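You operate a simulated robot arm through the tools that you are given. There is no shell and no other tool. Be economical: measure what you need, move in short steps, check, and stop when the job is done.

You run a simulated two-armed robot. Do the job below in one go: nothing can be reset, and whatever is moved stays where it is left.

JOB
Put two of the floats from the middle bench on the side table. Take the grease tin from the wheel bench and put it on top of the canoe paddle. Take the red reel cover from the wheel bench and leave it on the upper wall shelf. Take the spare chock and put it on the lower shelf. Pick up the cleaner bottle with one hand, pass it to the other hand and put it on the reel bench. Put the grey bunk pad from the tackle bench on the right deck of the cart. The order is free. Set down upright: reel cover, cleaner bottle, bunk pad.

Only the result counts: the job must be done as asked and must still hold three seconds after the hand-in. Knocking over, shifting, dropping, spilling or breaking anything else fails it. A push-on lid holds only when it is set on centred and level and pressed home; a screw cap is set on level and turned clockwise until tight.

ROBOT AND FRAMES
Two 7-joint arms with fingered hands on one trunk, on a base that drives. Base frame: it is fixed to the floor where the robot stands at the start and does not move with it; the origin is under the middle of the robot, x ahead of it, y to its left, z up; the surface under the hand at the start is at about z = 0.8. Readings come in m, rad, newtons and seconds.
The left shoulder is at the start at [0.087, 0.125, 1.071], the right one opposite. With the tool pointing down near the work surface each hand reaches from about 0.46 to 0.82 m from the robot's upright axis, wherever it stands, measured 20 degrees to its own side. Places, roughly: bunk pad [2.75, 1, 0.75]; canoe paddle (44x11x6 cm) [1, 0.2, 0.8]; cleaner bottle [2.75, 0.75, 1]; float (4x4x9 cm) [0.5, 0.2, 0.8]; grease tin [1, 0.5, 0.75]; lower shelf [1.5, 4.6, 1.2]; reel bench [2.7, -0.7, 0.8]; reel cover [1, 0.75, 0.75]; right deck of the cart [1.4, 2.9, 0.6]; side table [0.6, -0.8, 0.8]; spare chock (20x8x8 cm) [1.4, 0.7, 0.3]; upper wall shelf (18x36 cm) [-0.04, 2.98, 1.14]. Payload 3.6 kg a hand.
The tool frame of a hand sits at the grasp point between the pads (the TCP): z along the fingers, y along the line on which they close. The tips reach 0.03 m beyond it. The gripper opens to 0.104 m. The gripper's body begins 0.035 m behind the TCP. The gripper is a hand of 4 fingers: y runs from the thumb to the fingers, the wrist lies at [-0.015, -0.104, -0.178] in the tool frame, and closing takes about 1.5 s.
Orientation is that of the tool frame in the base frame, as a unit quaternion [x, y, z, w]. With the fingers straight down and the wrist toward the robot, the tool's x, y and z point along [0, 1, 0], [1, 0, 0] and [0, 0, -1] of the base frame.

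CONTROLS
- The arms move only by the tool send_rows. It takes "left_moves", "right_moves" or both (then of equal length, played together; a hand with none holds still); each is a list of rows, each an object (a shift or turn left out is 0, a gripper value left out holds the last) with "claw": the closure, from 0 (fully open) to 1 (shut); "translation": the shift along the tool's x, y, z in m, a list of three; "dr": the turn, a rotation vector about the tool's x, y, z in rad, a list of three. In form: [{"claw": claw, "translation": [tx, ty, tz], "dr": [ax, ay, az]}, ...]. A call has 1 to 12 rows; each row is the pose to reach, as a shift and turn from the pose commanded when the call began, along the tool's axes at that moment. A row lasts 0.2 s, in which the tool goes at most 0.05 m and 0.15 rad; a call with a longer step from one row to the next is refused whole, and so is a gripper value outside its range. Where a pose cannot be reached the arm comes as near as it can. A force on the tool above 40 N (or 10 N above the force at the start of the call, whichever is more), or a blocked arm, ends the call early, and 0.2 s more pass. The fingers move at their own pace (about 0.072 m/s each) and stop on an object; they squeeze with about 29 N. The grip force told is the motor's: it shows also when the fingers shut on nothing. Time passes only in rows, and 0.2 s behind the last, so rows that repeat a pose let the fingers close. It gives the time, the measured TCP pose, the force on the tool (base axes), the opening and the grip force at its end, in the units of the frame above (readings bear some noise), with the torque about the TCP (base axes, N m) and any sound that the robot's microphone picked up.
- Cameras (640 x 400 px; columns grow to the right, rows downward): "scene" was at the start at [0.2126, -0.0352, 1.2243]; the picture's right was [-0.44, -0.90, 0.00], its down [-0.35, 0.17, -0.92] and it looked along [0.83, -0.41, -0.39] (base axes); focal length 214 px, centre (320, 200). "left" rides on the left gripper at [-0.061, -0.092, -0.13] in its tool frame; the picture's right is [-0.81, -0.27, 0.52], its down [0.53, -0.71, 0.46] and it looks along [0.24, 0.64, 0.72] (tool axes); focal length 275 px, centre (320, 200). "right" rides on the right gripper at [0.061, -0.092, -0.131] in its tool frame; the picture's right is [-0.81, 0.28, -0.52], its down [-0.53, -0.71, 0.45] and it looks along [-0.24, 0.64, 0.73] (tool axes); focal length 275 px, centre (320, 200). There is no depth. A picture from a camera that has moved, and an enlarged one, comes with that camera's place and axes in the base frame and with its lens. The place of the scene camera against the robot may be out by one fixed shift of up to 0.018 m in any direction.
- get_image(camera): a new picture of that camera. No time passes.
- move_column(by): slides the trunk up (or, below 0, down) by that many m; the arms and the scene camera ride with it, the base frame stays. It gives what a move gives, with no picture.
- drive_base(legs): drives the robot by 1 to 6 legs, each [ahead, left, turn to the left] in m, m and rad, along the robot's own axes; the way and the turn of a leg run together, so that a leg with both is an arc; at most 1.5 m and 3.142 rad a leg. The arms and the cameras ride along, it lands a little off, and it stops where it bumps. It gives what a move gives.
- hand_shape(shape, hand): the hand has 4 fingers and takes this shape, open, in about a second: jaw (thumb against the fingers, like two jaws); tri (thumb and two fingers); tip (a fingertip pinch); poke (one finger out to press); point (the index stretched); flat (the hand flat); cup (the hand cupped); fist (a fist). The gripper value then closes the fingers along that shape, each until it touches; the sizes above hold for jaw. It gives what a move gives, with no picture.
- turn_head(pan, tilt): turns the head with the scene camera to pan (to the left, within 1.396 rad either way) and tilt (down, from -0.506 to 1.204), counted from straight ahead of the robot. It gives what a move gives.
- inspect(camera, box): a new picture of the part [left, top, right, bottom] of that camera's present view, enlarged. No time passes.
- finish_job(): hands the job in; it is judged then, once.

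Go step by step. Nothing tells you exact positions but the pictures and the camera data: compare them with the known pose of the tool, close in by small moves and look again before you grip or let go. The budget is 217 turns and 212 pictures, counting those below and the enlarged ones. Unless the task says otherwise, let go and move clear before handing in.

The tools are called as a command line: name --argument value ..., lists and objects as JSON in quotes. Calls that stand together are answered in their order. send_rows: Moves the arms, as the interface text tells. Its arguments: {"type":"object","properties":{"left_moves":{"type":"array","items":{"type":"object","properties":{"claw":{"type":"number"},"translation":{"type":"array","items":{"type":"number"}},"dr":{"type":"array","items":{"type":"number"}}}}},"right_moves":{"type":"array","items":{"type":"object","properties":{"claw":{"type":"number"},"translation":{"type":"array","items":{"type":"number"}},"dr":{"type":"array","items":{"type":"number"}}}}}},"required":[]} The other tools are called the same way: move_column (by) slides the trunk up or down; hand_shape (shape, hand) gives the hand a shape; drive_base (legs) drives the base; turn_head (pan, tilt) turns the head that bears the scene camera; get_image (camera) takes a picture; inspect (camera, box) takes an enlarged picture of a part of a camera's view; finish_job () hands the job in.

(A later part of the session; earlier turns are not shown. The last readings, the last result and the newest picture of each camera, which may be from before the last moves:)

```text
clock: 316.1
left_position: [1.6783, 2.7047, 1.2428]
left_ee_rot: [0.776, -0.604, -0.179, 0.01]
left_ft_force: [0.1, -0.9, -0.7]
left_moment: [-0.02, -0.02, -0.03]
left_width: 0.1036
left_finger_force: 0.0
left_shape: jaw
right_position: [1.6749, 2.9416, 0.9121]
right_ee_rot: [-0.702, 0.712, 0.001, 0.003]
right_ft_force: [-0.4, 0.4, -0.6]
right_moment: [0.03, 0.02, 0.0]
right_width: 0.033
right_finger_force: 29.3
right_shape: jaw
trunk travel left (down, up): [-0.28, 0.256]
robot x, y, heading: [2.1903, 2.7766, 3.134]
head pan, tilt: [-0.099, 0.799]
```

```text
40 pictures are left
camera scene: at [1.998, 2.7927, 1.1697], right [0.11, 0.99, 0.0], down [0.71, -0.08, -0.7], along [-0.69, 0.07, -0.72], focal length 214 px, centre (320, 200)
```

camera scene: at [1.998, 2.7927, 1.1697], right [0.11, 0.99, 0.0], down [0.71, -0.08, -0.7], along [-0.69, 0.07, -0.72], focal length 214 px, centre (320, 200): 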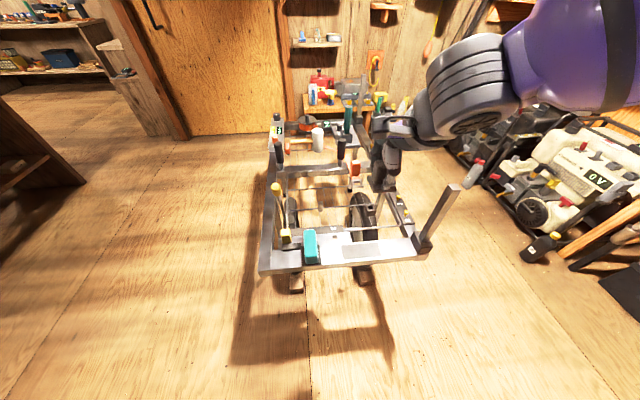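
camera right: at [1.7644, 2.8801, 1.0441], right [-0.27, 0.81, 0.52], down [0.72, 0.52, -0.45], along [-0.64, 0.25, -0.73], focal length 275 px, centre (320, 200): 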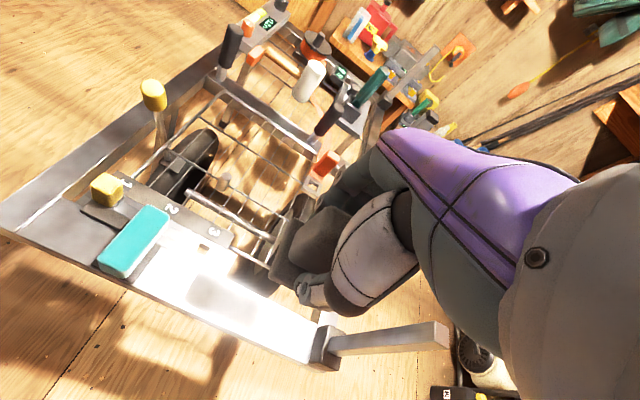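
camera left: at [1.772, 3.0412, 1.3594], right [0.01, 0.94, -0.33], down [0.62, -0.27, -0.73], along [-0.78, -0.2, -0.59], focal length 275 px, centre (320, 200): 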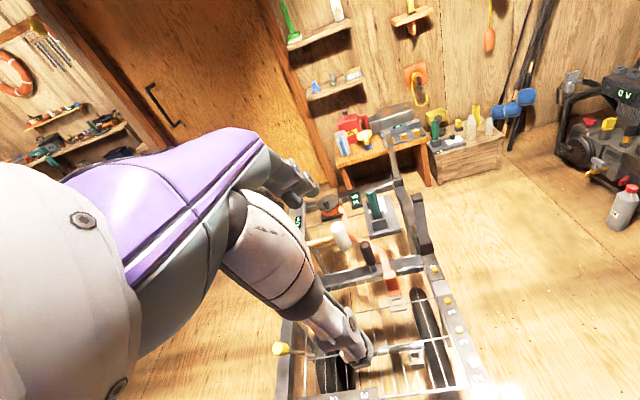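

Triangulated patch ≈[1.607,2.957], deck z≈.47. Lower the trunk and bring the pad above it.

move_column --by -0.2

send_rows --right_moves '[{"translation": [-0.014, 0.03, 0]}, {"translation": [-0.014, 0.066, 0.02]}, {"translation": [-0.014, 0.067, 0.06]}, {"translation": [-0.014, 0.067, 0.1]}, {"translation": [-0.014, 0.067, 0.1]}]'

get_image --camera "right"

get_image --camera "scene"

```text
clock: 318.2
left_position: [1.6784, 2.7049, 1.0433]
left_ee_rot: [0.777, -0.603, -0.18, 0.011]
left_ft_force: [0.4, 0.3, 0.5]
left_moment: [0.01, 0.04, 0.01]
left_width: 0.1035
left_finger_force: 0.0
left_shape: jaw
right_position: [1.6767, 2.9411, 0.7128]
right_ee_rot: [-0.703, 0.711, 0.0, 0.003]
right_ft_force: [0.2, 0.3, -0.5]
right_moment: [-0.02, -0.01, 0.02]
right_width: 0.0331
right_finger_force: 29.4
right_shape: jaw
trunk travel left (down, up): [-0.08, 0.456]
robot x, y, heading: [2.1896, 2.7802, 3.131]
head pan, tilt: [-0.099, 0.799]
```

```text
clock: 319.4
left_position: [1.6788, 2.7033, 1.0423]
left_ee_rot: [0.777, -0.604, -0.179, 0.009]
left_ft_force: [-0.3, -1.0, -0.1]
left_moment: [0.0, 0.0, 0.01]
left_width: 0.1037
left_finger_force: 0.1
left_shape: jaw
right_position: [1.6082, 2.9563, 0.6108]
right_ee_rot: [-0.702, 0.712, -0.001, 0.003]
right_ft_force: [-0.1, 0.4, 0.0]
right_moment: [0.0, 0.03, -0.01]
right_width: 0.0335
right_finger_force: 29.4
right_shape: jaw
trunk travel left (down, up): [-0.08, 0.456]
robot x, y, heading: [2.1904, 2.7784, 3.137]
head pan, tilt: [-0.099, 0.799]
```

```text
39 pictures are left
camera right: at [1.6979, 2.8939, 0.7438], right [-0.27, 0.81, 0.52], down [0.72, 0.52, -0.45], along [-0.64, 0.25, -0.73], focal length 275 px, centre (320, 200)
```

right: 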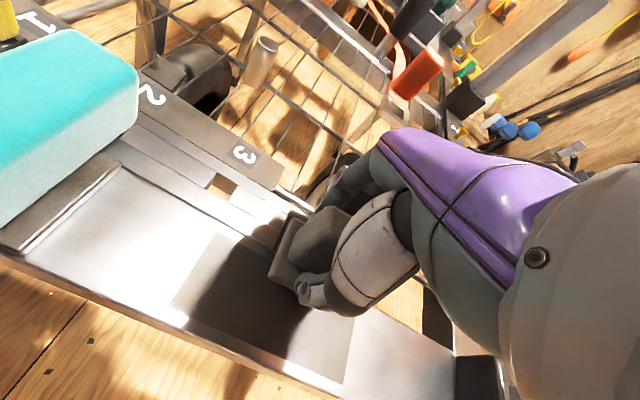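

```text
38 pictures are left
camera scene: at [1.9308, 2.7931, 0.9497], right [0.11, 0.99, 0.0], down [0.71, -0.08, -0.7], along [-0.69, 0.07, -0.72], focal length 214 px, centre (320, 200)
```

scene: 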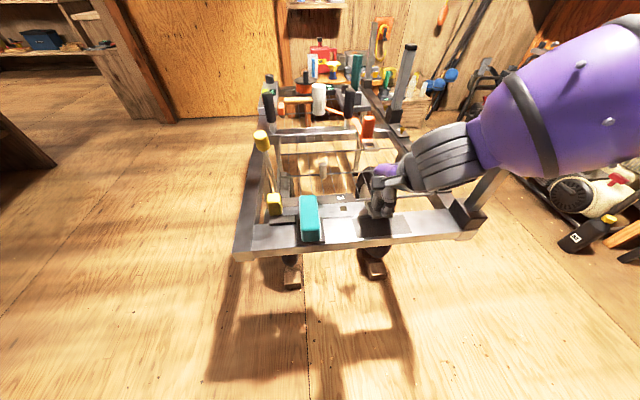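

Refined: patch spans x 1.593–1.654, y 2.90–3.06, deck z≈.506. Shift to its centre and lower gently.

send_rows --right_moves '[{"translation": [-0.02, -0.015, 0]}, {"translation": [-0.02, -0.015, 0.02]}, {"translation": [-0.02, -0.015, 0.032]}, {"translation": [-0.02, -0.015, 0.04]}, {"translation": [-0.02, -0.015, 0.04]}]'

get_image --camera "right"

inspect --camera "scene" --box '[280, 130, 480, 260]'

```text
clock: 320.1
left_position: [1.6798, 2.7036, 1.0426]
left_ee_rot: [0.777, -0.604, -0.178, 0.01]
left_ft_force: [0.0, -0.3, 0.2]
left_moment: [0.01, -0.01, 0.04]
left_width: 0.1038
left_finger_force: 0.0
left_shape: jaw
right_position: [1.6204, 2.9757, 0.5979]
right_ee_rot: [-0.703, 0.711, 0.004, -0.006]
right_ft_force: [8.9, 0.2, 17.6]
right_moment: [0.03, -0.45, -0.09]
right_width: 0.033
right_finger_force: 29.0
right_shape: jaw
trunk travel left (down, up): [-0.08, 0.456]
robot x, y, heading: [2.1918, 2.7766, 3.134]
head pan, tilt: [-0.099, 0.799]
stopped in row 3 (right hand): the force on the tool passed its limit at 48 N (the readings are from after the stop); the commanded pose is now the measured one
```

```text
37 pictures are left
camera right: at [1.712, 2.9142, 0.7278], right [-0.26, 0.81, 0.52], down [0.71, 0.52, -0.47], along [-0.65, 0.25, -0.72], focal length 275 px, centre (320, 200)
```

right: 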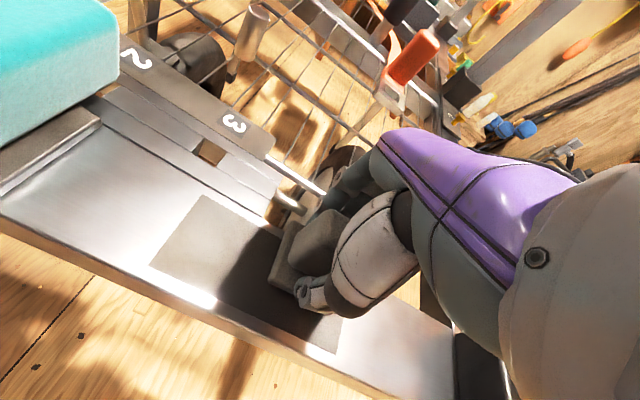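

```text
3.08 times, centred on (380, 195) of scene
camera zoom: at [1.9318, 2.7933, 0.9501], right [0.11, 0.99, 0.0], down [0.71, -0.08, -0.7], along [-0.69, 0.07, -0.72], focal length 660 px, centre (135, 215)
```

zoom: 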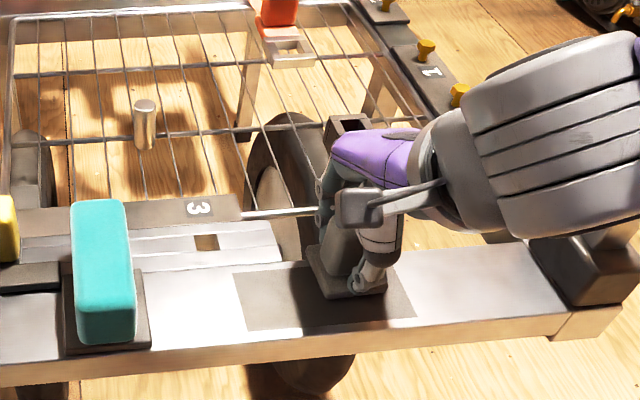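

Contact at deck ≈.54, but the base slightly overhangs the plate's inner edge. Lift 2 cm, shift +x 2 cm and −y 2 cm, lower again.

send_rows --right_moves '[{"translation": [0, 0, -0.015]}, {"translation": [0.01, -0.01, -0.02]}, {"translation": [0.02, -0.02, -0.02]}, {"translation": [0.02, -0.02, -0.02]}]'

send_rows --right_moves '[{"translation": [0, 0, 0.008]}, {"translation": [0, 0, 0.012]}, {"translation": [0, 0, 0.016]}, {"translation": [0, 0, 0.018]}]'

get_image --camera "right"

inspect --camera "scene" --box '[280, 130, 480, 260]'

```text
clock: 321.1
left_position: [1.6768, 2.7036, 1.0423]
left_ee_rot: [0.777, -0.604, -0.179, 0.01]
left_ft_force: [0.1, -0.8, 0.8]
left_moment: [-0.01, -0.03, -0.01]
left_width: 0.1039
left_finger_force: 0.1
left_shape: jaw
right_position: [1.6394, 2.9552, 0.6159]
right_ee_rot: [-0.703, 0.711, 0.005, -0.003]
right_ft_force: [0.4, -0.1, -0.8]
right_moment: [-0.03, -0.04, -0.02]
right_width: 0.0327
right_finger_force: 28.6
right_shape: jaw
trunk travel left (down, up): [-0.08, 0.456]
robot x, y, heading: [2.1908, 2.7788, 3.136]
head pan, tilt: [-0.099, 0.799]
```

```text
clock: 322.1
left_position: [1.6791, 2.7055, 1.0425]
left_ee_rot: [0.776, -0.604, -0.18, 0.009]
left_ft_force: [-0.5, -0.9, -0.6]
left_moment: [-0.01, 0.04, 0.01]
left_width: 0.1035
left_finger_force: 0.1
left_shape: jaw
right_position: [1.6389, 2.9558, 0.5981]
right_ee_rot: [-0.702, 0.712, 0.005, -0.004]
right_ft_force: [0.3, 0.3, 3.4]
right_moment: [-0.11, 0.07, -0.01]
right_width: 0.0327
right_finger_force: 28.9
right_shape: jaw
trunk travel left (down, up): [-0.08, 0.456]
robot x, y, heading: [2.1883, 2.7754, 3.134]
head pan, tilt: [-0.099, 0.799]
```

```text
35 pictures are left
camera right: at [1.7308, 2.8949, 0.7283], right [-0.26, 0.81, 0.52], down [0.71, 0.52, -0.46], along [-0.65, 0.25, -0.72], focal length 275 px, centre (320, 200)
```

right: 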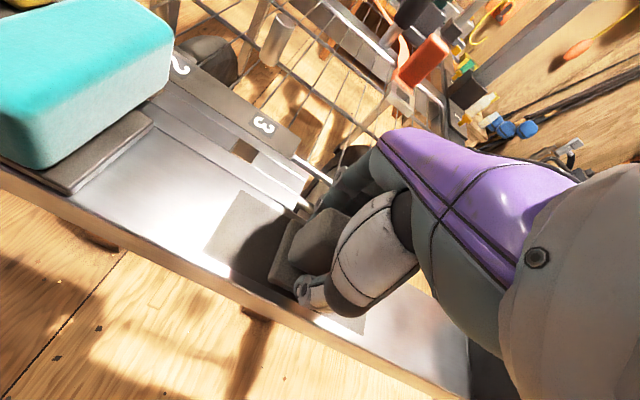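

```text
3.08 times, centred on (380, 195) of scene
camera zoom: at [1.9309, 2.7933, 0.9498], right [0.11, 0.99, 0.0], down [0.71, -0.08, -0.7], along [-0.69, 0.07, -0.72], focal length 660 px, centre (135, 215)
```

zoom: 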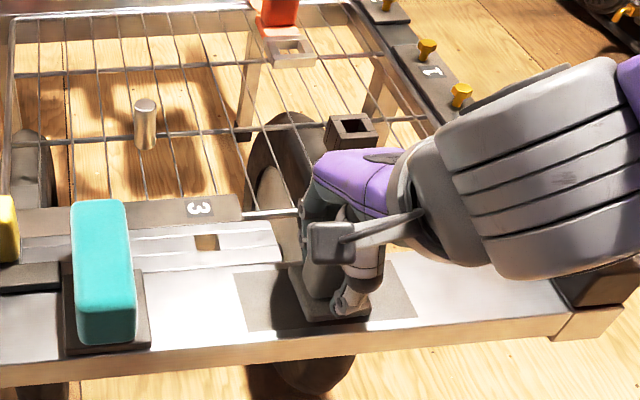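

Pad base sits inside the patch, touching. Release and rise.

send_rows --right_moves '[{"translation": [0, 0, 0.002]}, {"translation": [0, 0, 0.002], "claw": 0.6}, {"translation": [0, 0, 0.002], "claw": 0.4}, {"translation": [0, 0, 0.002], "claw": 0.3}, {"translation": [0, 0, 0.002], "claw": 0.3}, {"translation": [0, 0, -0.03]}, {"translation": [0, 0, -0.07]}, {"translation": [0, 0, -0.12]}, {"translation": [0, -0.03, -0.16]}, {"translation": [0, -0.07, -0.18]}]'

inspect --camera "scene" --box '[280, 130, 480, 260]'

```text
clock: 324.3
left_position: [1.6793, 2.7037, 1.0431]
left_ee_rot: [0.776, -0.604, -0.178, 0.01]
left_ft_force: [-0.8, -0.1, -0.5]
left_moment: [-0.06, -0.02, -0.01]
left_width: 0.1036
left_finger_force: 0.0
left_shape: jaw
right_position: [1.7128, 2.9568, 0.7752]
right_ee_rot: [-0.703, 0.711, 0.004, -0.003]
right_ft_force: [-0.6, 0.0, 0.4]
right_moment: [0.04, -0.02, 0.0]
right_width: 0.0727
right_finger_force: 0.0
right_shape: jaw
trunk travel left (down, up): [-0.08, 0.456]
robot x, y, heading: [2.1906, 2.7782, 3.134]
head pan, tilt: [-0.099, 0.799]
```

```text
3.08 times, centred on (380, 195) of scene
camera zoom: at [1.931, 2.7934, 0.9498], right [0.11, 0.99, 0.0], down [0.71, -0.08, -0.7], along [-0.69, 0.07, -0.72], focal length 660 px, centre (135, 215)
```

zoom: 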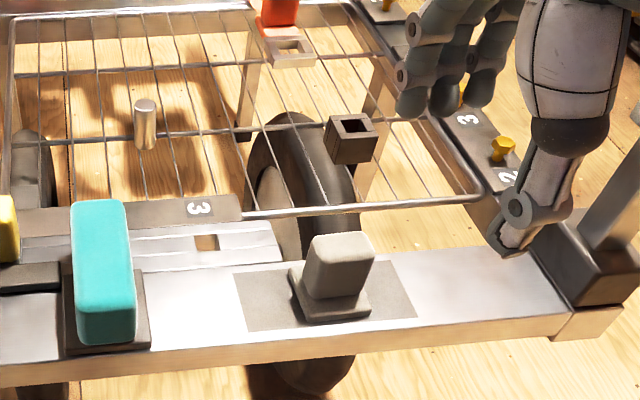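

Pad stands upright on the patch. Now the red reel cover: raise, turn to −y and drive to the wheel bench's far side.

move_column --by 0.38

send_rows --right_moves '[{"translation": [0, -0.03, -0.03], "claw": 0}, {"translation": [0, -0.06, -0.06], "claw": 0}, {"translation": [0, -0.09, -0.08], "claw": 0}]' --left_moves '[{"translation": [0, -0.03, 0], "dr": [0.1, 0, 0]}, {"translation": [0, -0.06, 0], "dr": [0.2, 0, 0]}, {"translation": [0, -0.09, 0], "dr": [0.3, 0, 0]}]'

drive_base --legs '[[-0.05, 0, 0], [0, 0, 1.578], [1.05, 0, 0], [0.05, -0.95, 0]]'

turn_head --pan -0.1 --tilt 0.7

get_image --camera "scene"

```text
clock: 328.0
left_position: [1.7407, 2.704, 1.4955]
left_ee_rot: [0.76, -0.6, -0.242, 0.058]
left_ft_force: [0.1, 0.1, -0.2]
left_moment: [0.02, 0.02, -0.01]
left_width: 0.1036
left_finger_force: 0.1
left_shape: jaw
right_position: [1.7113, 2.9535, 1.1557]
right_ee_rot: [-0.702, 0.712, 0.003, -0.002]
right_ft_force: [0.5, 0.0, 0.0]
right_moment: [-0.02, 0.01, 0.01]
right_width: 0.0725
right_finger_force: 0.1
right_shape: jaw
trunk travel left (down, up): [-0.46, 0.076]
robot x, y, heading: [2.1904, 2.7776, 3.136]
head pan, tilt: [-0.099, 0.799]
```

```text
clock: 328.8
left_position: [1.8231, 2.7293, 1.4612]
left_ee_rot: [0.76, -0.63, -0.151, -0.056]
left_ft_force: [0.5, -0.5, -0.6]
left_moment: [0.0, 0.01, 0.02]
left_width: 0.1034
left_finger_force: 0.1
left_shape: jaw
right_position: [1.8041, 2.9533, 1.2365]
right_ee_rot: [-0.703, 0.712, 0.004, -0.003]
right_ft_force: [0.2, -1.0, 1.0]
right_moment: [-0.01, 0.0, 0.02]
right_width: 0.1036
right_finger_force: 0.1
right_shape: jaw
trunk travel left (down, up): [-0.46, 0.076]
robot x, y, heading: [2.1875, 2.7811, 3.136]
head pan, tilt: [-0.099, 0.799]
```

```text
clock: 347.0
left_position: [1.3183, 1.3098, 1.4607]
left_ee_rot: [0.982, 0.1, -0.146, 0.068]
left_ft_force: [0.7, 0.4, -0.2]
left_moment: [0.0, 0.02, 0.0]
left_width: 0.1036
left_finger_force: 0.0
left_shape: jaw
right_position: [1.0939, 1.2875, 1.235]
right_ee_rot: [1.0, 0.001, -0.001, 0.006]
right_ft_force: [0.5, 0.5, 0.1]
right_moment: [-0.01, 0.03, 0.0]
right_width: 0.1038
right_finger_force: 0.0
right_shape: jaw
trunk travel left (down, up): [-0.46, 0.076]
robot x, y, heading: [1.2624, 1.6749, -1.561]
head pan, tilt: [-0.099, 0.799]
```

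```text
clock: 347.7
left_position: [1.3195, 1.309, 1.4602]
left_ee_rot: [0.982, 0.1, -0.146, 0.068]
left_ft_force: [-0.6, -0.7, -0.8]
left_moment: [-0.01, -0.02, 0.01]
left_width: 0.1037
left_finger_force: 0.0
left_shape: jaw
right_position: [1.0942, 1.2878, 1.2342]
right_ee_rot: [1.0, 0.001, -0.001, 0.005]
right_ft_force: [0.4, -0.8, 0.9]
right_moment: [0.0, 0.0, -0.01]
right_width: 0.1037
right_finger_force: 0.1
right_shape: jaw
trunk travel left (down, up): [-0.46, 0.076]
robot x, y, heading: [1.2635, 1.6766, -1.57]
head pan, tilt: [-0.099, 0.7]
```

```text
32 pictures are left
camera scene: at [1.2684, 1.5273, 1.364], right [-1.0, 0.09, 0.0], down [0.06, 0.64, -0.76], along [-0.07, -0.76, -0.64], focal length 214 px, centre (320, 200)
```

scene: 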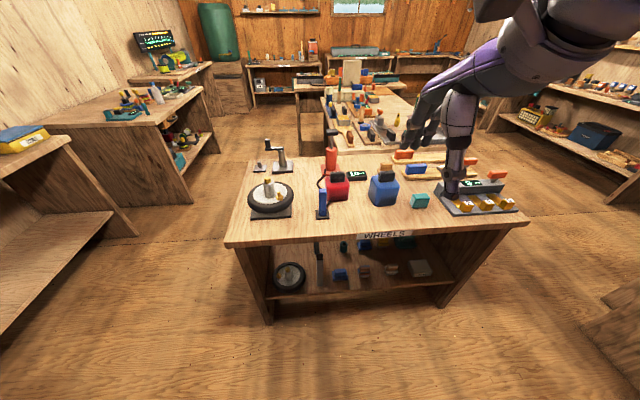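

Red cover at ≈[1.13,.85]. Drive up and hover the right hand over it.

drive_base --legs '[[0.2, 0, 0]]'

send_rows --right_moves '[{"translation": [0.01, 0.045, 0]}, {"translation": [0.02, 0.09, 0]}, {"translation": [0.03, 0.135, 0]}, {"translation": [0.038, 0.18, 0.01]}, {"translation": [0.038, 0.22, 0.03]}, {"translation": [0.038, 0.24, 0.07]}, {"translation": [0.038, 0.24, 0.1]}, {"translation": [0.038, 0.24, 0.1]}]'

get_image --camera "right"

get_image --camera "scene"

```text
clock: 349.3
left_position: [1.3208, 1.1135, 1.4603]
left_ee_rot: [0.982, 0.1, -0.146, 0.068]
left_ft_force: [1.5, -0.3, 0.5]
left_moment: [-0.01, -0.01, -0.01]
left_width: 0.1037
left_finger_force: 0.0
left_shape: jaw
right_position: [1.0954, 1.0924, 1.2352]
right_ee_rot: [1.0, 0.002, -0.001, 0.004]
right_ft_force: [-0.3, 0.7, 0.0]
right_moment: [-0.03, 0.02, -0.02]
right_width: 0.1036
right_finger_force: 0.0
right_shape: jaw
trunk travel left (down, up): [-0.46, 0.076]
robot x, y, heading: [1.265, 1.4818, -1.567]
head pan, tilt: [-0.099, 0.7]
```

```text
clock: 351.1
left_position: [1.321, 1.1139, 1.4615]
left_ee_rot: [0.982, 0.099, -0.145, 0.069]
left_ft_force: [1.1, 0.6, -1.0]
left_moment: [0.0, 0.05, -0.01]
left_width: 0.1039
left_finger_force: 0.1
left_shape: jaw
right_position: [1.136, 0.8493, 1.1366]
right_ee_rot: [1.0, 0.002, -0.001, 0.005]
right_ft_force: [1.0, -1.3, 0.4]
right_moment: [0.02, 0.01, 0.0]
right_width: 0.1037
right_finger_force: 0.0
right_shape: jaw
trunk travel left (down, up): [-0.46, 0.076]
robot x, y, heading: [1.2687, 1.4813, -1.561]
head pan, tilt: [-0.099, 0.7]
```

```text
31 pictures are left
camera right: at [1.197, 0.9437, 1.2666], right [-0.81, -0.27, 0.52], down [-0.54, 0.71, -0.46], along [-0.24, -0.65, -0.72], focal length 275 px, centre (320, 200)
```

right: 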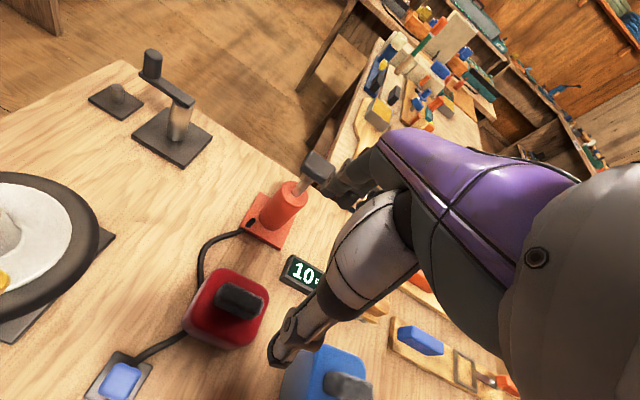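

```text
30 pictures are left
camera scene: at [1.2702, 1.3328, 1.3641], right [-1.0, 0.09, 0.0], down [0.06, 0.64, -0.76], along [-0.07, -0.76, -0.64], focal length 214 px, centre (320, 200)
```

scene: 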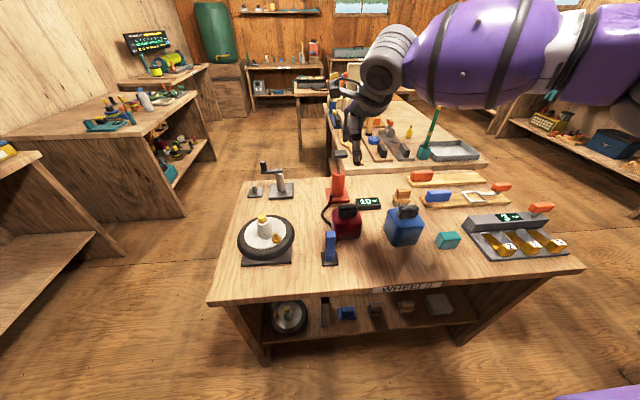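

Knob at ≈[1.124,.832], top z≈.885, narrow in y. Lower with reduced opening and check.

send_rows --right_moves '[{"translation": [-0.012, 0.017, 0.03], "claw": 0.4}, {"translation": [-0.012, 0.017, 0.07], "claw": 0.4}, {"translation": [-0.012, 0.017, 0.11], "claw": 0.4}, {"translation": [-0.012, 0.017, 0.15], "claw": 0.4}, {"translation": [-0.012, 0.017, 0.18], "claw": 0.4}, {"translation": [-0.012, 0.017, 0.18], "claw": 0.4}]'

get_image --camera "right"

inspect --camera "scene" --box '[290, 150, 420, 270]'

```text
clock: 352.5
left_position: [1.3209, 1.1138, 1.4609]
left_ee_rot: [0.982, 0.099, -0.145, 0.068]
left_ft_force: [0.4, 0.5, 0.0]
left_moment: [-0.03, 0.03, 0.01]
left_width: 0.1036
left_finger_force: 0.1
left_shape: jaw
right_position: [1.1195, 0.8346, 0.9581]
right_ee_rot: [1.0, 0.002, 0.0, 0.005]
right_ft_force: [-1.5, 0.7, 0.2]
right_moment: [0.0, 0.0, 0.01]
right_width: 0.0628
right_finger_force: 0.0
right_shape: jaw
right hand out of reach, approached as far as the arm can: row 5, 6
trunk travel left (down, up): [-0.46, 0.076]
robot x, y, heading: [1.2654, 1.4853, -1.562]
head pan, tilt: [-0.099, 0.7]
```

```text
29 pictures are left
camera right: at [1.1802, 0.9286, 1.089], right [-0.81, -0.27, 0.52], down [-0.54, 0.71, -0.46], along [-0.24, -0.65, -0.72], focal length 275 px, centre (320, 200)
```

right: 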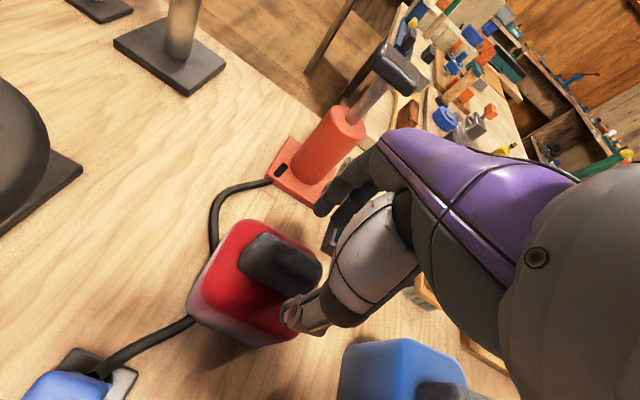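

```text
3.33 times, centred on (355, 210) of scene
camera zoom: at [1.2703, 1.3329, 1.3641], right [-1.0, 0.09, 0.0], down [0.06, 0.64, -0.77], along [-0.07, -0.76, -0.64], focal length 715 px, centre (203, 167)
```

zoom: 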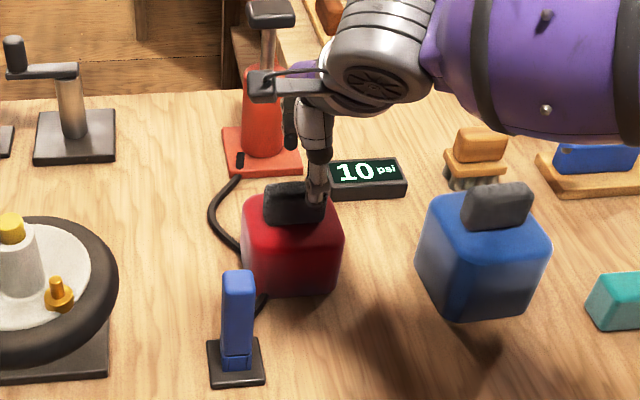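

Knob centre ≈[1.128,.836,.905]. Shift 8 mm and descend with the trunk to TCP z≈.914, then grip.

send_rows --right_moves '[{"translation": [0.009, -0.001, 0]}, {"translation": [0.009, -0.001, 0]}]'

move_column --by -0.044

get_image --camera "right"

inspect --camera "scene" --box '[300, 140, 430, 260]'

```text
clock: 353.1
left_position: [1.3199, 1.1146, 1.4606]
left_ee_rot: [0.982, 0.099, -0.145, 0.069]
left_ft_force: [-0.3, -0.2, -0.1]
left_moment: [0.0, 0.03, 0.03]
left_width: 0.1039
left_finger_force: 0.1
left_shape: jaw
right_position: [1.1257, 0.8388, 0.9594]
right_ee_rot: [1.0, 0.002, 0.0, 0.005]
right_ft_force: [0.2, 0.0, -0.3]
right_moment: [0.01, 0.04, 0.01]
right_width: 0.0627
right_finger_force: 0.0
right_shape: jaw
right hand out of reach, approached as far as the arm can: row 1, 2
trunk travel left (down, up): [-0.46, 0.076]
robot x, y, heading: [1.2664, 1.4795, -1.563]
head pan, tilt: [-0.099, 0.7]
```

```text
clock: 353.9
left_position: [1.3203, 1.1152, 1.4181]
left_ee_rot: [0.982, 0.1, -0.145, 0.069]
left_ft_force: [-1.0, 1.3, 0.0]
left_moment: [-0.01, -0.05, 0.01]
left_width: 0.1037
left_finger_force: 0.0
left_shape: jaw
right_position: [1.1269, 0.8404, 0.9163]
right_ee_rot: [1.0, 0.002, -0.001, 0.005]
right_ft_force: [0.0, 0.6, 0.6]
right_moment: [-0.01, 0.0, 0.0]
right_width: 0.0629
right_finger_force: 0.1
right_shape: jaw
trunk travel left (down, up): [-0.416, 0.12]
robot x, y, heading: [1.2662, 1.4814, -1.559]
head pan, tilt: [-0.099, 0.7]
```

```text
27 pictures are left
camera right: at [1.1862, 0.9344, 1.0472], right [-0.81, -0.27, 0.52], down [-0.54, 0.71, -0.46], along [-0.24, -0.65, -0.72], focal length 275 px, centre (320, 200)
```

right: 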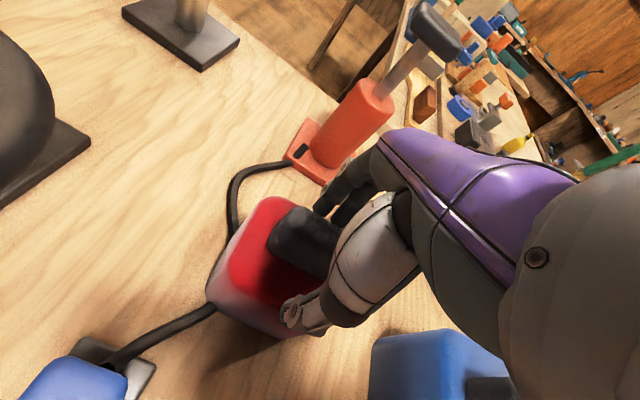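

```text
3.33 times, centred on (365, 200) of scene
camera zoom: at [1.2704, 1.3134, 1.3136], right [-1.0, 0.09, 0.0], down [0.06, 0.64, -0.77], along [-0.07, -0.76, -0.64], focal length 715 px, centre (170, 200)
```

zoom: 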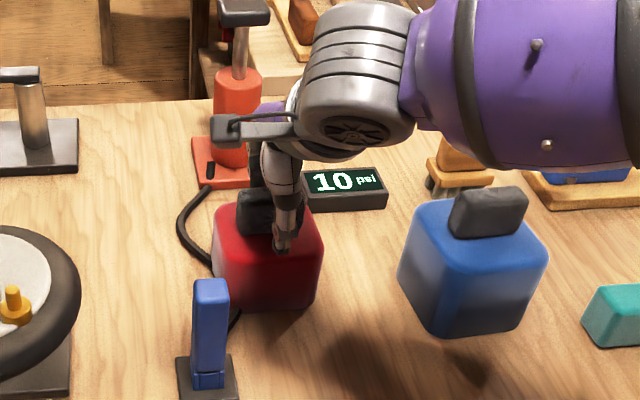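

Knob is between thumb and fingers. Close and lift.

send_rows --right_moves '[{"claw": 0.6}, {"claw": 0.8}, {"claw": 1}, {"claw": 1}, {"claw": 1}, {"claw": 1}, {"claw": 1}]'

move_column --by 0.11

get_image --camera "right"

get_image --camera "scene"

```text
clock: 355.5
left_position: [1.3205, 1.1137, 1.4161]
left_ee_rot: [0.982, 0.099, -0.145, 0.068]
left_ft_force: [-0.1, -0.3, -0.7]
left_moment: [-0.03, 0.0, 0.01]
left_width: 0.1038
left_finger_force: 0.0
left_shape: jaw
right_position: [1.125, 0.8394, 0.9152]
right_ee_rot: [1.0, 0.002, -0.001, 0.005]
right_ft_force: [-0.8, 0.9, -0.1]
right_moment: [0.02, 0.0, -0.01]
right_width: 0.0203
right_finger_force: 28.6
right_shape: jaw
trunk travel left (down, up): [-0.416, 0.12]
robot x, y, heading: [1.2668, 1.481, -1.564]
head pan, tilt: [-0.099, 0.7]
```

```text
clock: 356.9
left_position: [1.3211, 1.153, 1.5555]
left_ee_rot: [0.978, 0.093, -0.15, 0.112]
left_ft_force: [-0.4, -0.2, 0.7]
left_moment: [0.02, -0.02, 0.02]
left_width: 0.1039
left_finger_force: 0.1
left_shape: jaw
right_position: [1.125, 0.8359, 1.1592]
right_ee_rot: [0.994, 0.002, 0.0, 0.11]
right_ft_force: [-0.3, 0.0, -0.7]
right_moment: [0.03, 0.04, 0.01]
right_width: 0.0203
right_finger_force: 29.0
right_shape: jaw
trunk travel left (down, up): [-0.526, 0.01]
robot x, y, heading: [1.2648, 1.4816, -1.562]
head pan, tilt: [-0.099, 0.7]
```

```text
25 pictures are left
camera right: at [1.1856, 0.9555, 1.2686], right [-0.81, -0.16, 0.56], down [-0.53, 0.6, -0.6], along [-0.24, -0.79, -0.57], focal length 275 px, centre (320, 200)
```

right: 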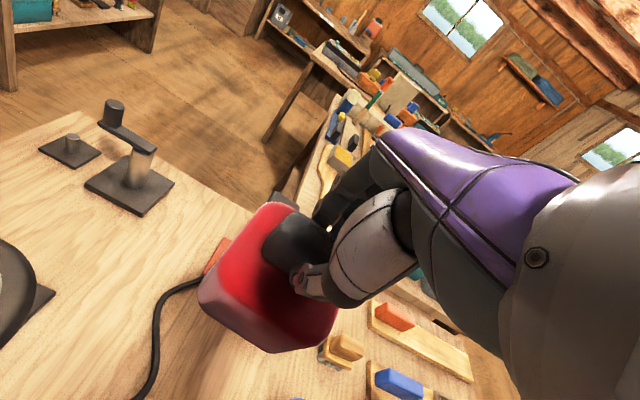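

```text
24 pictures are left
camera scene: at [1.2697, 1.3887, 1.4381], right [-1.0, 0.09, 0.0], down [0.06, 0.64, -0.76], along [-0.07, -0.76, -0.64], focal length 214 px, centre (320, 200)
```

scene: 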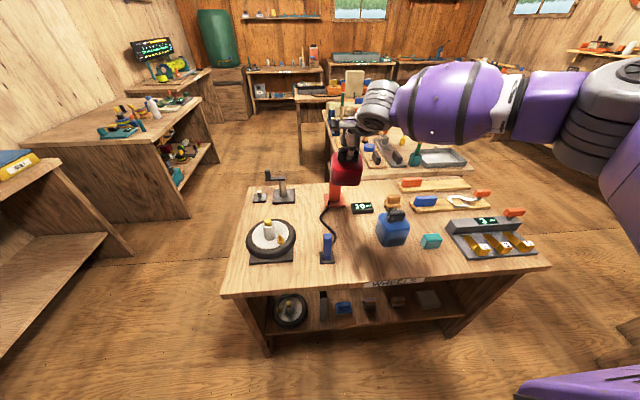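

Cover lifted but the top end of the trunk travel pitched the hands. Come down a bit, straighten the hand, and tuck it in.

move_column --by -0.06

send_rows --right_moves '[{"translation": [0, -0.03, 0], "dr": [0.001, 0, 0]}]'

```text
clock: 357.9
left_position: [1.3203, 1.1533, 1.4974]
left_ee_rot: [0.978, 0.094, -0.149, 0.112]
left_ft_force: [3.0, -5.1, -0.5]
left_moment: [0.11, 0.08, -0.1]
left_width: 0.101
left_finger_force: 0.0
left_shape: jaw
right_position: [1.1248, 0.8365, 1.1025]
right_ee_rot: [0.994, 0.001, 0.001, 0.111]
right_ft_force: [1.0, 0.1, 0.1]
right_moment: [0.0, 0.0, 0.01]
right_width: 0.0204
right_finger_force: 29.1
right_shape: jaw
trunk travel left (down, up): [-0.466, 0.07]
robot x, y, heading: [1.2655, 1.482, -1.558]
head pan, tilt: [-0.099, 0.7]
```

```text
clock: 358.4
left_position: [1.3219, 1.1546, 1.4956]
left_ee_rot: [0.978, 0.094, -0.149, 0.113]
left_ft_force: [3.0, -5.8, -0.7]
left_moment: [0.11, 0.1, -0.11]
left_width: 0.1012
left_finger_force: 0.0
left_shape: jaw
right_position: [1.1247, 0.8665, 1.096]
right_ee_rot: [0.994, 0.001, 0.001, 0.111]
right_ft_force: [-0.1, 1.1, -0.8]
right_moment: [-0.02, 0.0, 0.0]
right_width: 0.0204
right_finger_force: 28.8
right_shape: jaw
trunk travel left (down, up): [-0.466, 0.07]
robot x, y, heading: [1.2664, 1.4821, -1.56]
head pan, tilt: [-0.099, 0.7]
```

Left hand is lightly touching something (likely the head). Move it out and down; straighten the right hand.

send_rows --left_moves '[{"translation": [0.03, 0.03, 0]}, {"translation": [0.06, 0.05, 0.02]}, {"translation": [0.1, 0.06, 0.05]}, {"translation": [0.13, 0.06, 0.08]}, {"translation": [0.15, 0.06, 0.11]}]' --right_moves '[{"translation": [0, -0.03, 0], "dr": [0.06, 0, 0]}, {"translation": [0, -0.06, 0], "dr": [0.12, 0, 0]}, {"translation": [0, -0.09, 0], "dr": [0.18, 0, 0]}, {"translation": [0, -0.11, 0], "dr": [0.22, 0, 0]}, {"translation": [0, -0.13, 0], "dr": [0.22, 0, 0]}]'

drive_base --legs '[[-0.45, 0, 0], [0, 0, -2.42]]'

turn_head --pan 0.0 --tilt 0.3

get_image --camera "scene"

```text
refused: row 3 steps farther than a row can; nothing moved
```

```text
clock: 366.8
left_position: [0.9971, 2.135, 1.4957]
left_ee_rot: [-0.443, 0.877, 0.159, 0.099]
left_ft_force: [-4.1, 0.7, -1.2]
left_moment: [0.01, -0.06, -0.08]
left_width: 0.1011
left_finger_force: 0.0
left_shape: jaw
right_position: [0.9441, 2.481, 1.0941]
right_ee_rot: [-0.363, 0.925, 0.102, -0.04]
right_ft_force: [-0.9, -0.8, -0.2]
right_moment: [-0.03, 0.0, -0.04]
right_width: 0.02
right_finger_force: 29.0
right_shape: jaw
trunk travel left (down, up): [-0.466, 0.07]
robot x, y, heading: [1.258, 1.9285, 2.323]
head pan, tilt: [-0.099, 0.7]
```

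```text
clock: 367.6
left_position: [0.9967, 2.1357, 1.4963]
left_ee_rot: [-0.443, 0.877, 0.159, 0.099]
left_ft_force: [1.2, 0.6, -0.6]
left_moment: [0.04, 0.0, 0.0]
left_width: 0.1037
left_finger_force: 0.1
left_shape: jaw
right_position: [0.9462, 2.4796, 1.0934]
right_ee_rot: [-0.364, 0.925, 0.102, -0.04]
right_ft_force: [0.0, -0.2, -0.2]
right_moment: [-0.01, -0.02, -0.03]
right_width: 0.02
right_finger_force: 28.7
right_shape: jaw
trunk travel left (down, up): [-0.466, 0.07]
robot x, y, heading: [1.2603, 1.9305, 2.32]
head pan, tilt: [0.0, 0.3]
```

```text
23 pictures are left
camera scene: at [1.1621, 2.0541, 1.4072], right [0.73, 0.68, 0.0], down [0.2, -0.22, -0.95], along [-0.65, 0.7, -0.3], focal length 214 px, centre (320, 200)
```

scene: 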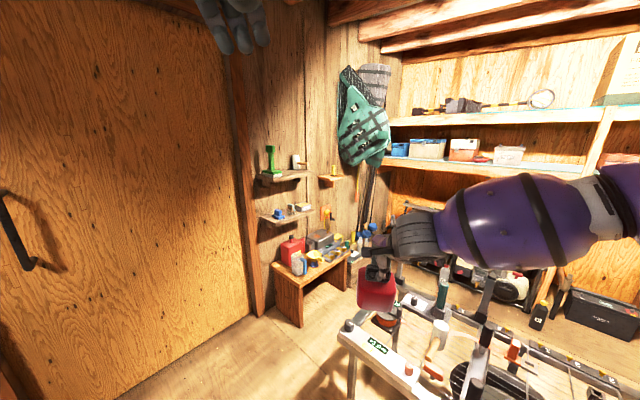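

Wall shelf spotted. Zoom to see its free space.

inspect --camera "scene" --box '[235, 125, 365, 235]'

send_rows --left_moves '[{"translation": [0.02, 0.02, 0.01]}, {"translation": [0.04, 0.04, 0.02]}, {"translation": [0.06, 0.05, 0.04]}, {"translation": [0.08, 0.05, 0.06]}, {"translation": [0.1, 0.05, 0.08]}]' --right_moves '[{"translation": [0, -0.03, -0.01], "dr": [0.06, 0, 0]}, {"translation": [0, -0.06, -0.02], "dr": [0.12, 0, 0]}, {"translation": [0, -0.08, -0.05], "dr": [0.18, 0, 0]}, {"translation": [0, -0.1, -0.08], "dr": [0.22, 0, 0]}, {"translation": [0, -0.12, -0.11], "dr": [0.22, 0, 0]}]'

```text
3.64 times, centred on (300, 180) of scene
camera zoom: at [1.1621, 2.0541, 1.4072], right [0.73, 0.68, 0.0], down [0.2, -0.22, -0.95], along [-0.65, 0.7, -0.3], focal length 780 px, centre (393, 273)
```

zoom: 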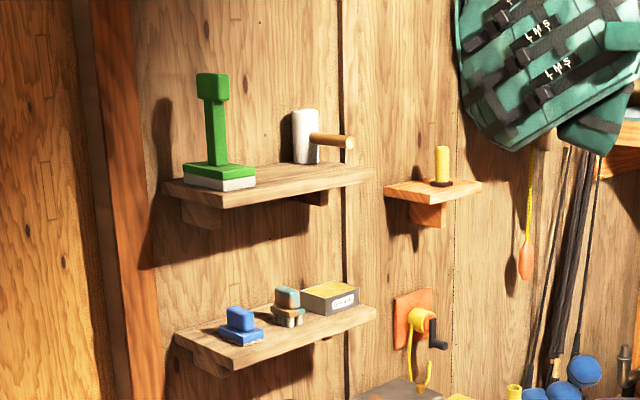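

```text
clock: 368.8
left_position: [0.9004, 2.1154, 1.4007]
left_ee_rot: [-0.442, 0.877, 0.159, 0.099]
left_ft_force: [-0.3, -0.2, -0.6]
left_moment: [0.01, -0.01, 0.0]
left_width: 0.1035
left_finger_force: 0.2
left_shape: jaw
right_position: [1.043, 2.3757, 1.1761]
right_ee_rot: [-0.366, 0.931, 0.0, 0.0]
right_ft_force: [0.4, 0.1, -0.8]
right_moment: [-0.01, -0.01, 0.0]
right_width: 0.0199
right_finger_force: 29.6
right_shape: jaw
trunk travel left (down, up): [-0.466, 0.07]
robot x, y, heading: [1.2617, 1.9323, 2.329]
head pan, tilt: [0.0, 0.3]
```

Free shelf spot looks like front centre-right ≈[0,3.04], shelf top ≈1.11. Raise the cover and drive closer.

send_rows --right_moves '[{"translation": [0, 0, -0.04]}, {"translation": [0, 0, -0.08]}, {"translation": [0, 0, -0.12]}]'

drive_base --legs '[[0.35, 0.31, 0], [0.38, 0, 0]]'

get_image --camera "scene"

get_image --camera "right"

```text
clock: 369.6
left_position: [0.8989, 2.1161, 1.4014]
left_ee_rot: [-0.443, 0.877, 0.159, 0.098]
left_ft_force: [-1.3, -1.4, 0.2]
left_moment: [0.0, -0.03, 0.03]
left_width: 0.1039
left_finger_force: 0.0
left_shape: jaw
right_position: [1.0413, 2.3754, 1.2946]
right_ee_rot: [-0.366, 0.931, 0.0, 0.001]
right_ft_force: [-0.2, 0.4, -0.5]
right_moment: [-0.01, 0.03, -0.04]
right_width: 0.0201
right_finger_force: 29.0
right_shape: jaw
trunk travel left (down, up): [-0.466, 0.07]
robot x, y, heading: [1.2601, 1.9326, 2.323]
head pan, tilt: [0.0, 0.3]
```

```text
clock: 375.0
left_position: [0.1665, 2.4342, 1.4015]
left_ee_rot: [-0.444, 0.876, 0.16, 0.098]
left_ft_force: [-0.2, -1.0, 0.8]
left_moment: [-0.01, 0.01, -0.01]
left_width: 0.1037
left_finger_force: 0.1
left_shape: jaw
right_position: [0.3073, 2.6954, 1.2938]
right_ee_rot: [-0.368, 0.93, 0.0, 0.001]
right_ft_force: [-0.6, -0.3, -0.1]
right_moment: [0.0, 0.01, -0.01]
right_width: 0.0203
right_finger_force: 29.1
right_shape: jaw
trunk travel left (down, up): [-0.466, 0.07]
robot x, y, heading: [0.53, 2.2504, 2.329]
head pan, tilt: [0.0, 0.3]
```

```text
21 pictures are left
camera scene: at [0.43, 2.3725, 1.4073], right [0.73, 0.69, 0.0], down [0.2, -0.21, -0.96], along [-0.66, 0.69, -0.3], focal length 214 px, centre (320, 200)
```

scene: 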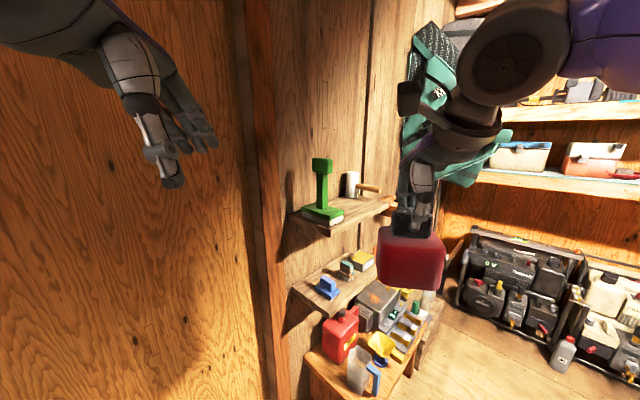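

```text
20 pictures are left
camera right: at [0.3257, 2.5868, 1.4255], right [0.4, 0.75, 0.52], down [0.88, -0.16, -0.46], along [-0.26, 0.64, -0.72], focal length 275 px, centre (320, 200)
```

right: 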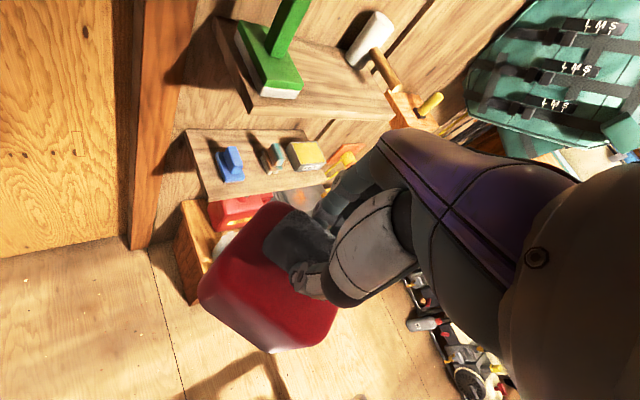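

Shelf: x −.13…+.055, y 2.80–3.155, top z≈1.14; green brush up to y≈2.91, roll/dowel from y≈3.1. Target [−.03,2.995]. Rotate the cover to align and move in.

send_rows --left_moves '[{"translation": [0, -0.03, 0]}, {"translation": [0, -0.06, 0]}, {"translation": [0, -0.09, 0]}, {"translation": [0, -0.12, 0]}, {"translation": [0, -0.12, 0]}, {"translation": [0, -0.12, 0]}]' --right_moves '[{"dr": [0, 0, -0.135]}, {"dr": [0, 0, -0.27]}, {"dr": [0, 0, -0.405]}, {"dr": [0, 0, -0.54]}, {"dr": [0, 0, -0.675]}, {"dr": [0, 0, -0.81]}]'

drive_base --legs '[[0.18, 0, 0]]'

get_image --camera "right"

```text
clock: 375.9
left_position: [0.2529, 2.3734, 1.3784]
left_ee_rot: [-0.451, 0.873, 0.156, 0.103]
left_ft_force: [-7.4, -7.2, -6.1]
left_moment: [1.29, -0.25, -1.29]
left_width: 0.1039
left_finger_force: 0.0
left_shape: jaw
right_position: [0.3085, 2.6942, 1.2933]
right_ee_rot: [-0.584, 0.812, 0.001, 0.0]
right_ft_force: [0.8, 0.8, 0.0]
right_moment: [0.02, 0.01, 0.01]
right_width: 0.02
right_finger_force: 28.6
right_shape: jaw
trunk travel left (down, up): [-0.466, 0.07]
robot x, y, heading: [0.5282, 2.2518, 2.331]
head pan, tilt: [0.0, 0.3]
stopped in row 4 (left hand): the force on the tool passed its limit at 52 N (the readings are from after the stop); the commanded pose is now the measured one
```

```text
clock: 377.4
left_position: [0.129, 2.5035, 1.3773]
left_ee_rot: [-0.451, 0.872, 0.158, 0.105]
left_ft_force: [-11.3, -6.2, -4.9]
left_moment: [1.21, -1.06, -1.54]
left_width: 0.1039
left_finger_force: 0.0
left_shape: jaw
right_position: [0.1829, 2.8245, 1.2938]
right_ee_rot: [-0.584, 0.811, 0.001, -0.001]
right_ft_force: [-0.2, -1.1, -0.5]
right_moment: [0.01, -0.01, -0.01]
right_width: 0.0201
right_finger_force: 28.8
right_shape: jaw
trunk travel left (down, up): [-0.466, 0.07]
robot x, y, heading: [0.4027, 2.3815, 2.336]
head pan, tilt: [0.0, 0.3]
```

```text
19 pictures are left
camera right: at [0.2499, 2.7385, 1.4253], right [0.0, 0.86, 0.52], down [0.84, 0.28, -0.46], along [-0.54, 0.44, -0.72], focal length 275 px, centre (320, 200)
```

right: 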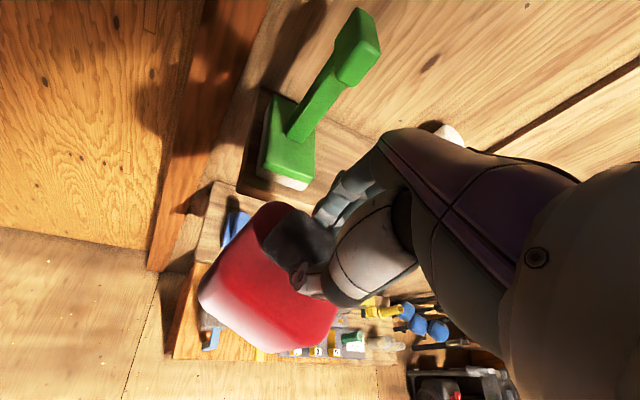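

Free the left hand from the head, finish the rotation, and move the cover to in front of the shelf spot.

send_rows --left_moves '[{"translation": [0.02, 0.02, 0]}, {"translation": [0.04, 0.04, 0.01]}, {"translation": [0.06, 0.05, 0.02]}, {"translation": [0.07, 0.05, 0.02]}, {"translation": [0.07, 0.05, 0.02]}, {"translation": [0.07, 0.05, 0.02]}]' --right_moves '[{"translation": [-0.035, 0.028, 0], "dr": [0, 0, -0.06]}, {"translation": [-0.07, 0.056, 0], "dr": [0, 0, -0.12]}, {"translation": [-0.105, 0.085, 0], "dr": [0, 0, -0.18]}, {"translation": [-0.141, 0.113, 0], "dr": [0, 0, -0.25]}, {"translation": [-0.141, 0.113, 0], "dr": [0, 0, -0.25]}, {"translation": [-0.141, 0.113, 0], "dr": [0, 0, -0.25]}]'

get_image --camera "right"

get_image --camera "scene"

```text
clock: 378.9
left_position: [0.0486, 2.484, 1.3464]
left_ee_rot: [-0.451, 0.872, 0.158, 0.104]
left_ft_force: [0.0, 0.2, -0.5]
left_moment: [0.02, -0.02, 0.01]
left_width: 0.104
left_finger_force: 0.0
left_shape: jaw
right_position: [0.1135, 2.8602, 1.2784]
right_ee_rot: [-0.676, 0.737, 0.002, -0.002]
right_ft_force: [0.4, -0.2, -0.9]
right_moment: [0.02, -0.04, -0.02]
right_width: 0.0199
right_finger_force: 28.7
right_shape: jaw
right hand out of reach, approached as far as the arm can: row 2, 3, 4, 5, 6
trunk travel left (down, up): [-0.466, 0.07]
robot x, y, heading: [0.4046, 2.3831, 2.327]
head pan, tilt: [0.0, 0.3]
```

```text
18 pictures are left
camera right: at [0.2001, 2.791, 1.4103], right [-0.2, 0.83, 0.52], down [0.76, 0.47, -0.46], along [-0.62, 0.3, -0.72], focal length 275 px, centre (320, 200)
```

right: 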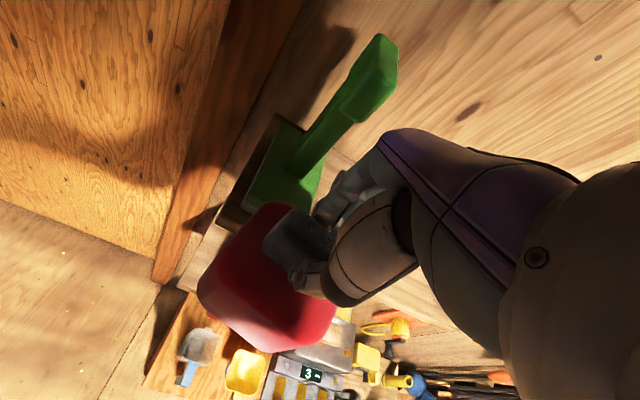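

```text
17 pictures are left
camera scene: at [0.3048, 2.5025, 1.4073], right [0.72, 0.69, 0.0], down [0.2, -0.21, -0.96], along [-0.66, 0.69, -0.3], focal length 214 px, centre (320, 200)
```

scene: 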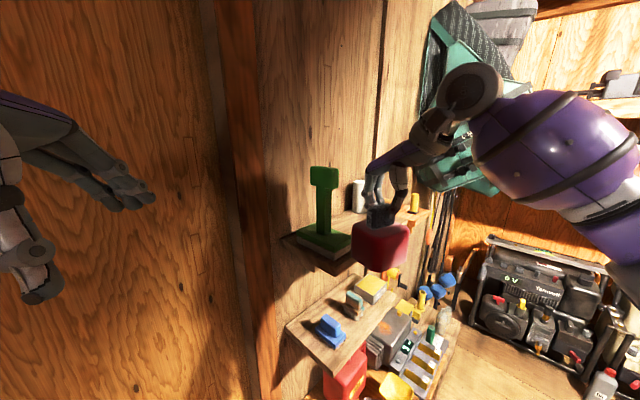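

The yawed wrist limits reach; revert the yaw (a 45° cover still fits) and move to [.10,3.00].

send_rows --right_moves '[{"translation": [0, 0, -0.01], "dr": [0, 0, 0.14]}, {"translation": [-0.02, 0.0, -0.015], "dr": [0, 0, 0.28]}, {"translation": [-0.05, 0.01, -0.015], "dr": [0, 0, 0.42]}, {"translation": [-0.08, 0.015, -0.015], "dr": [0, 0, 0.56]}, {"translation": [-0.11, 0.02, -0.015], "dr": [0, 0, 0.68]}, {"translation": [-0.138, 0.025, -0.015], "dr": [0, 0, 0.75]}, {"translation": [-0.138, 0.025, -0.015], "dr": [0, 0, 0.75]}]'

get_image --camera "right"

```text
clock: 380.4
left_position: [0.0493, 2.4846, 1.3472]
left_ee_rot: [-0.452, 0.872, 0.158, 0.103]
left_ft_force: [-0.5, -1.0, -0.3]
left_moment: [0.03, 0.02, -0.02]
left_width: 0.1038
left_finger_force: 0.0
left_shape: jaw
right_position: [0.1167, 3.0059, 1.2941]
right_ee_rot: [-0.365, 0.931, 0.001, 0.0]
right_ft_force: [0.5, -0.6, -0.8]
right_moment: [-0.01, 0.02, 0.01]
right_width: 0.0199
right_finger_force: 28.7
right_shape: jaw
right hand out of reach, approached as far as the arm can: row 6, 7
trunk travel left (down, up): [-0.466, 0.07]
robot x, y, heading: [0.4049, 2.3788, 2.333]
head pan, tilt: [0.0, 0.3]
```

```text
16 pictures are left
camera right: at [0.1345, 2.8981, 1.426], right [0.41, 0.75, 0.52], down [0.87, -0.16, -0.46], along [-0.26, 0.64, -0.72], focal length 275 px, centre (320, 200)
```

right: 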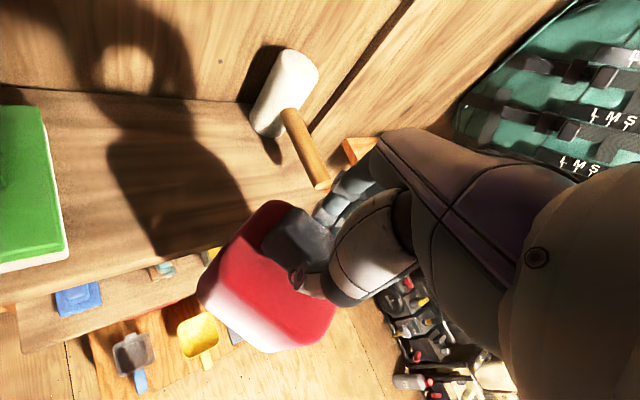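

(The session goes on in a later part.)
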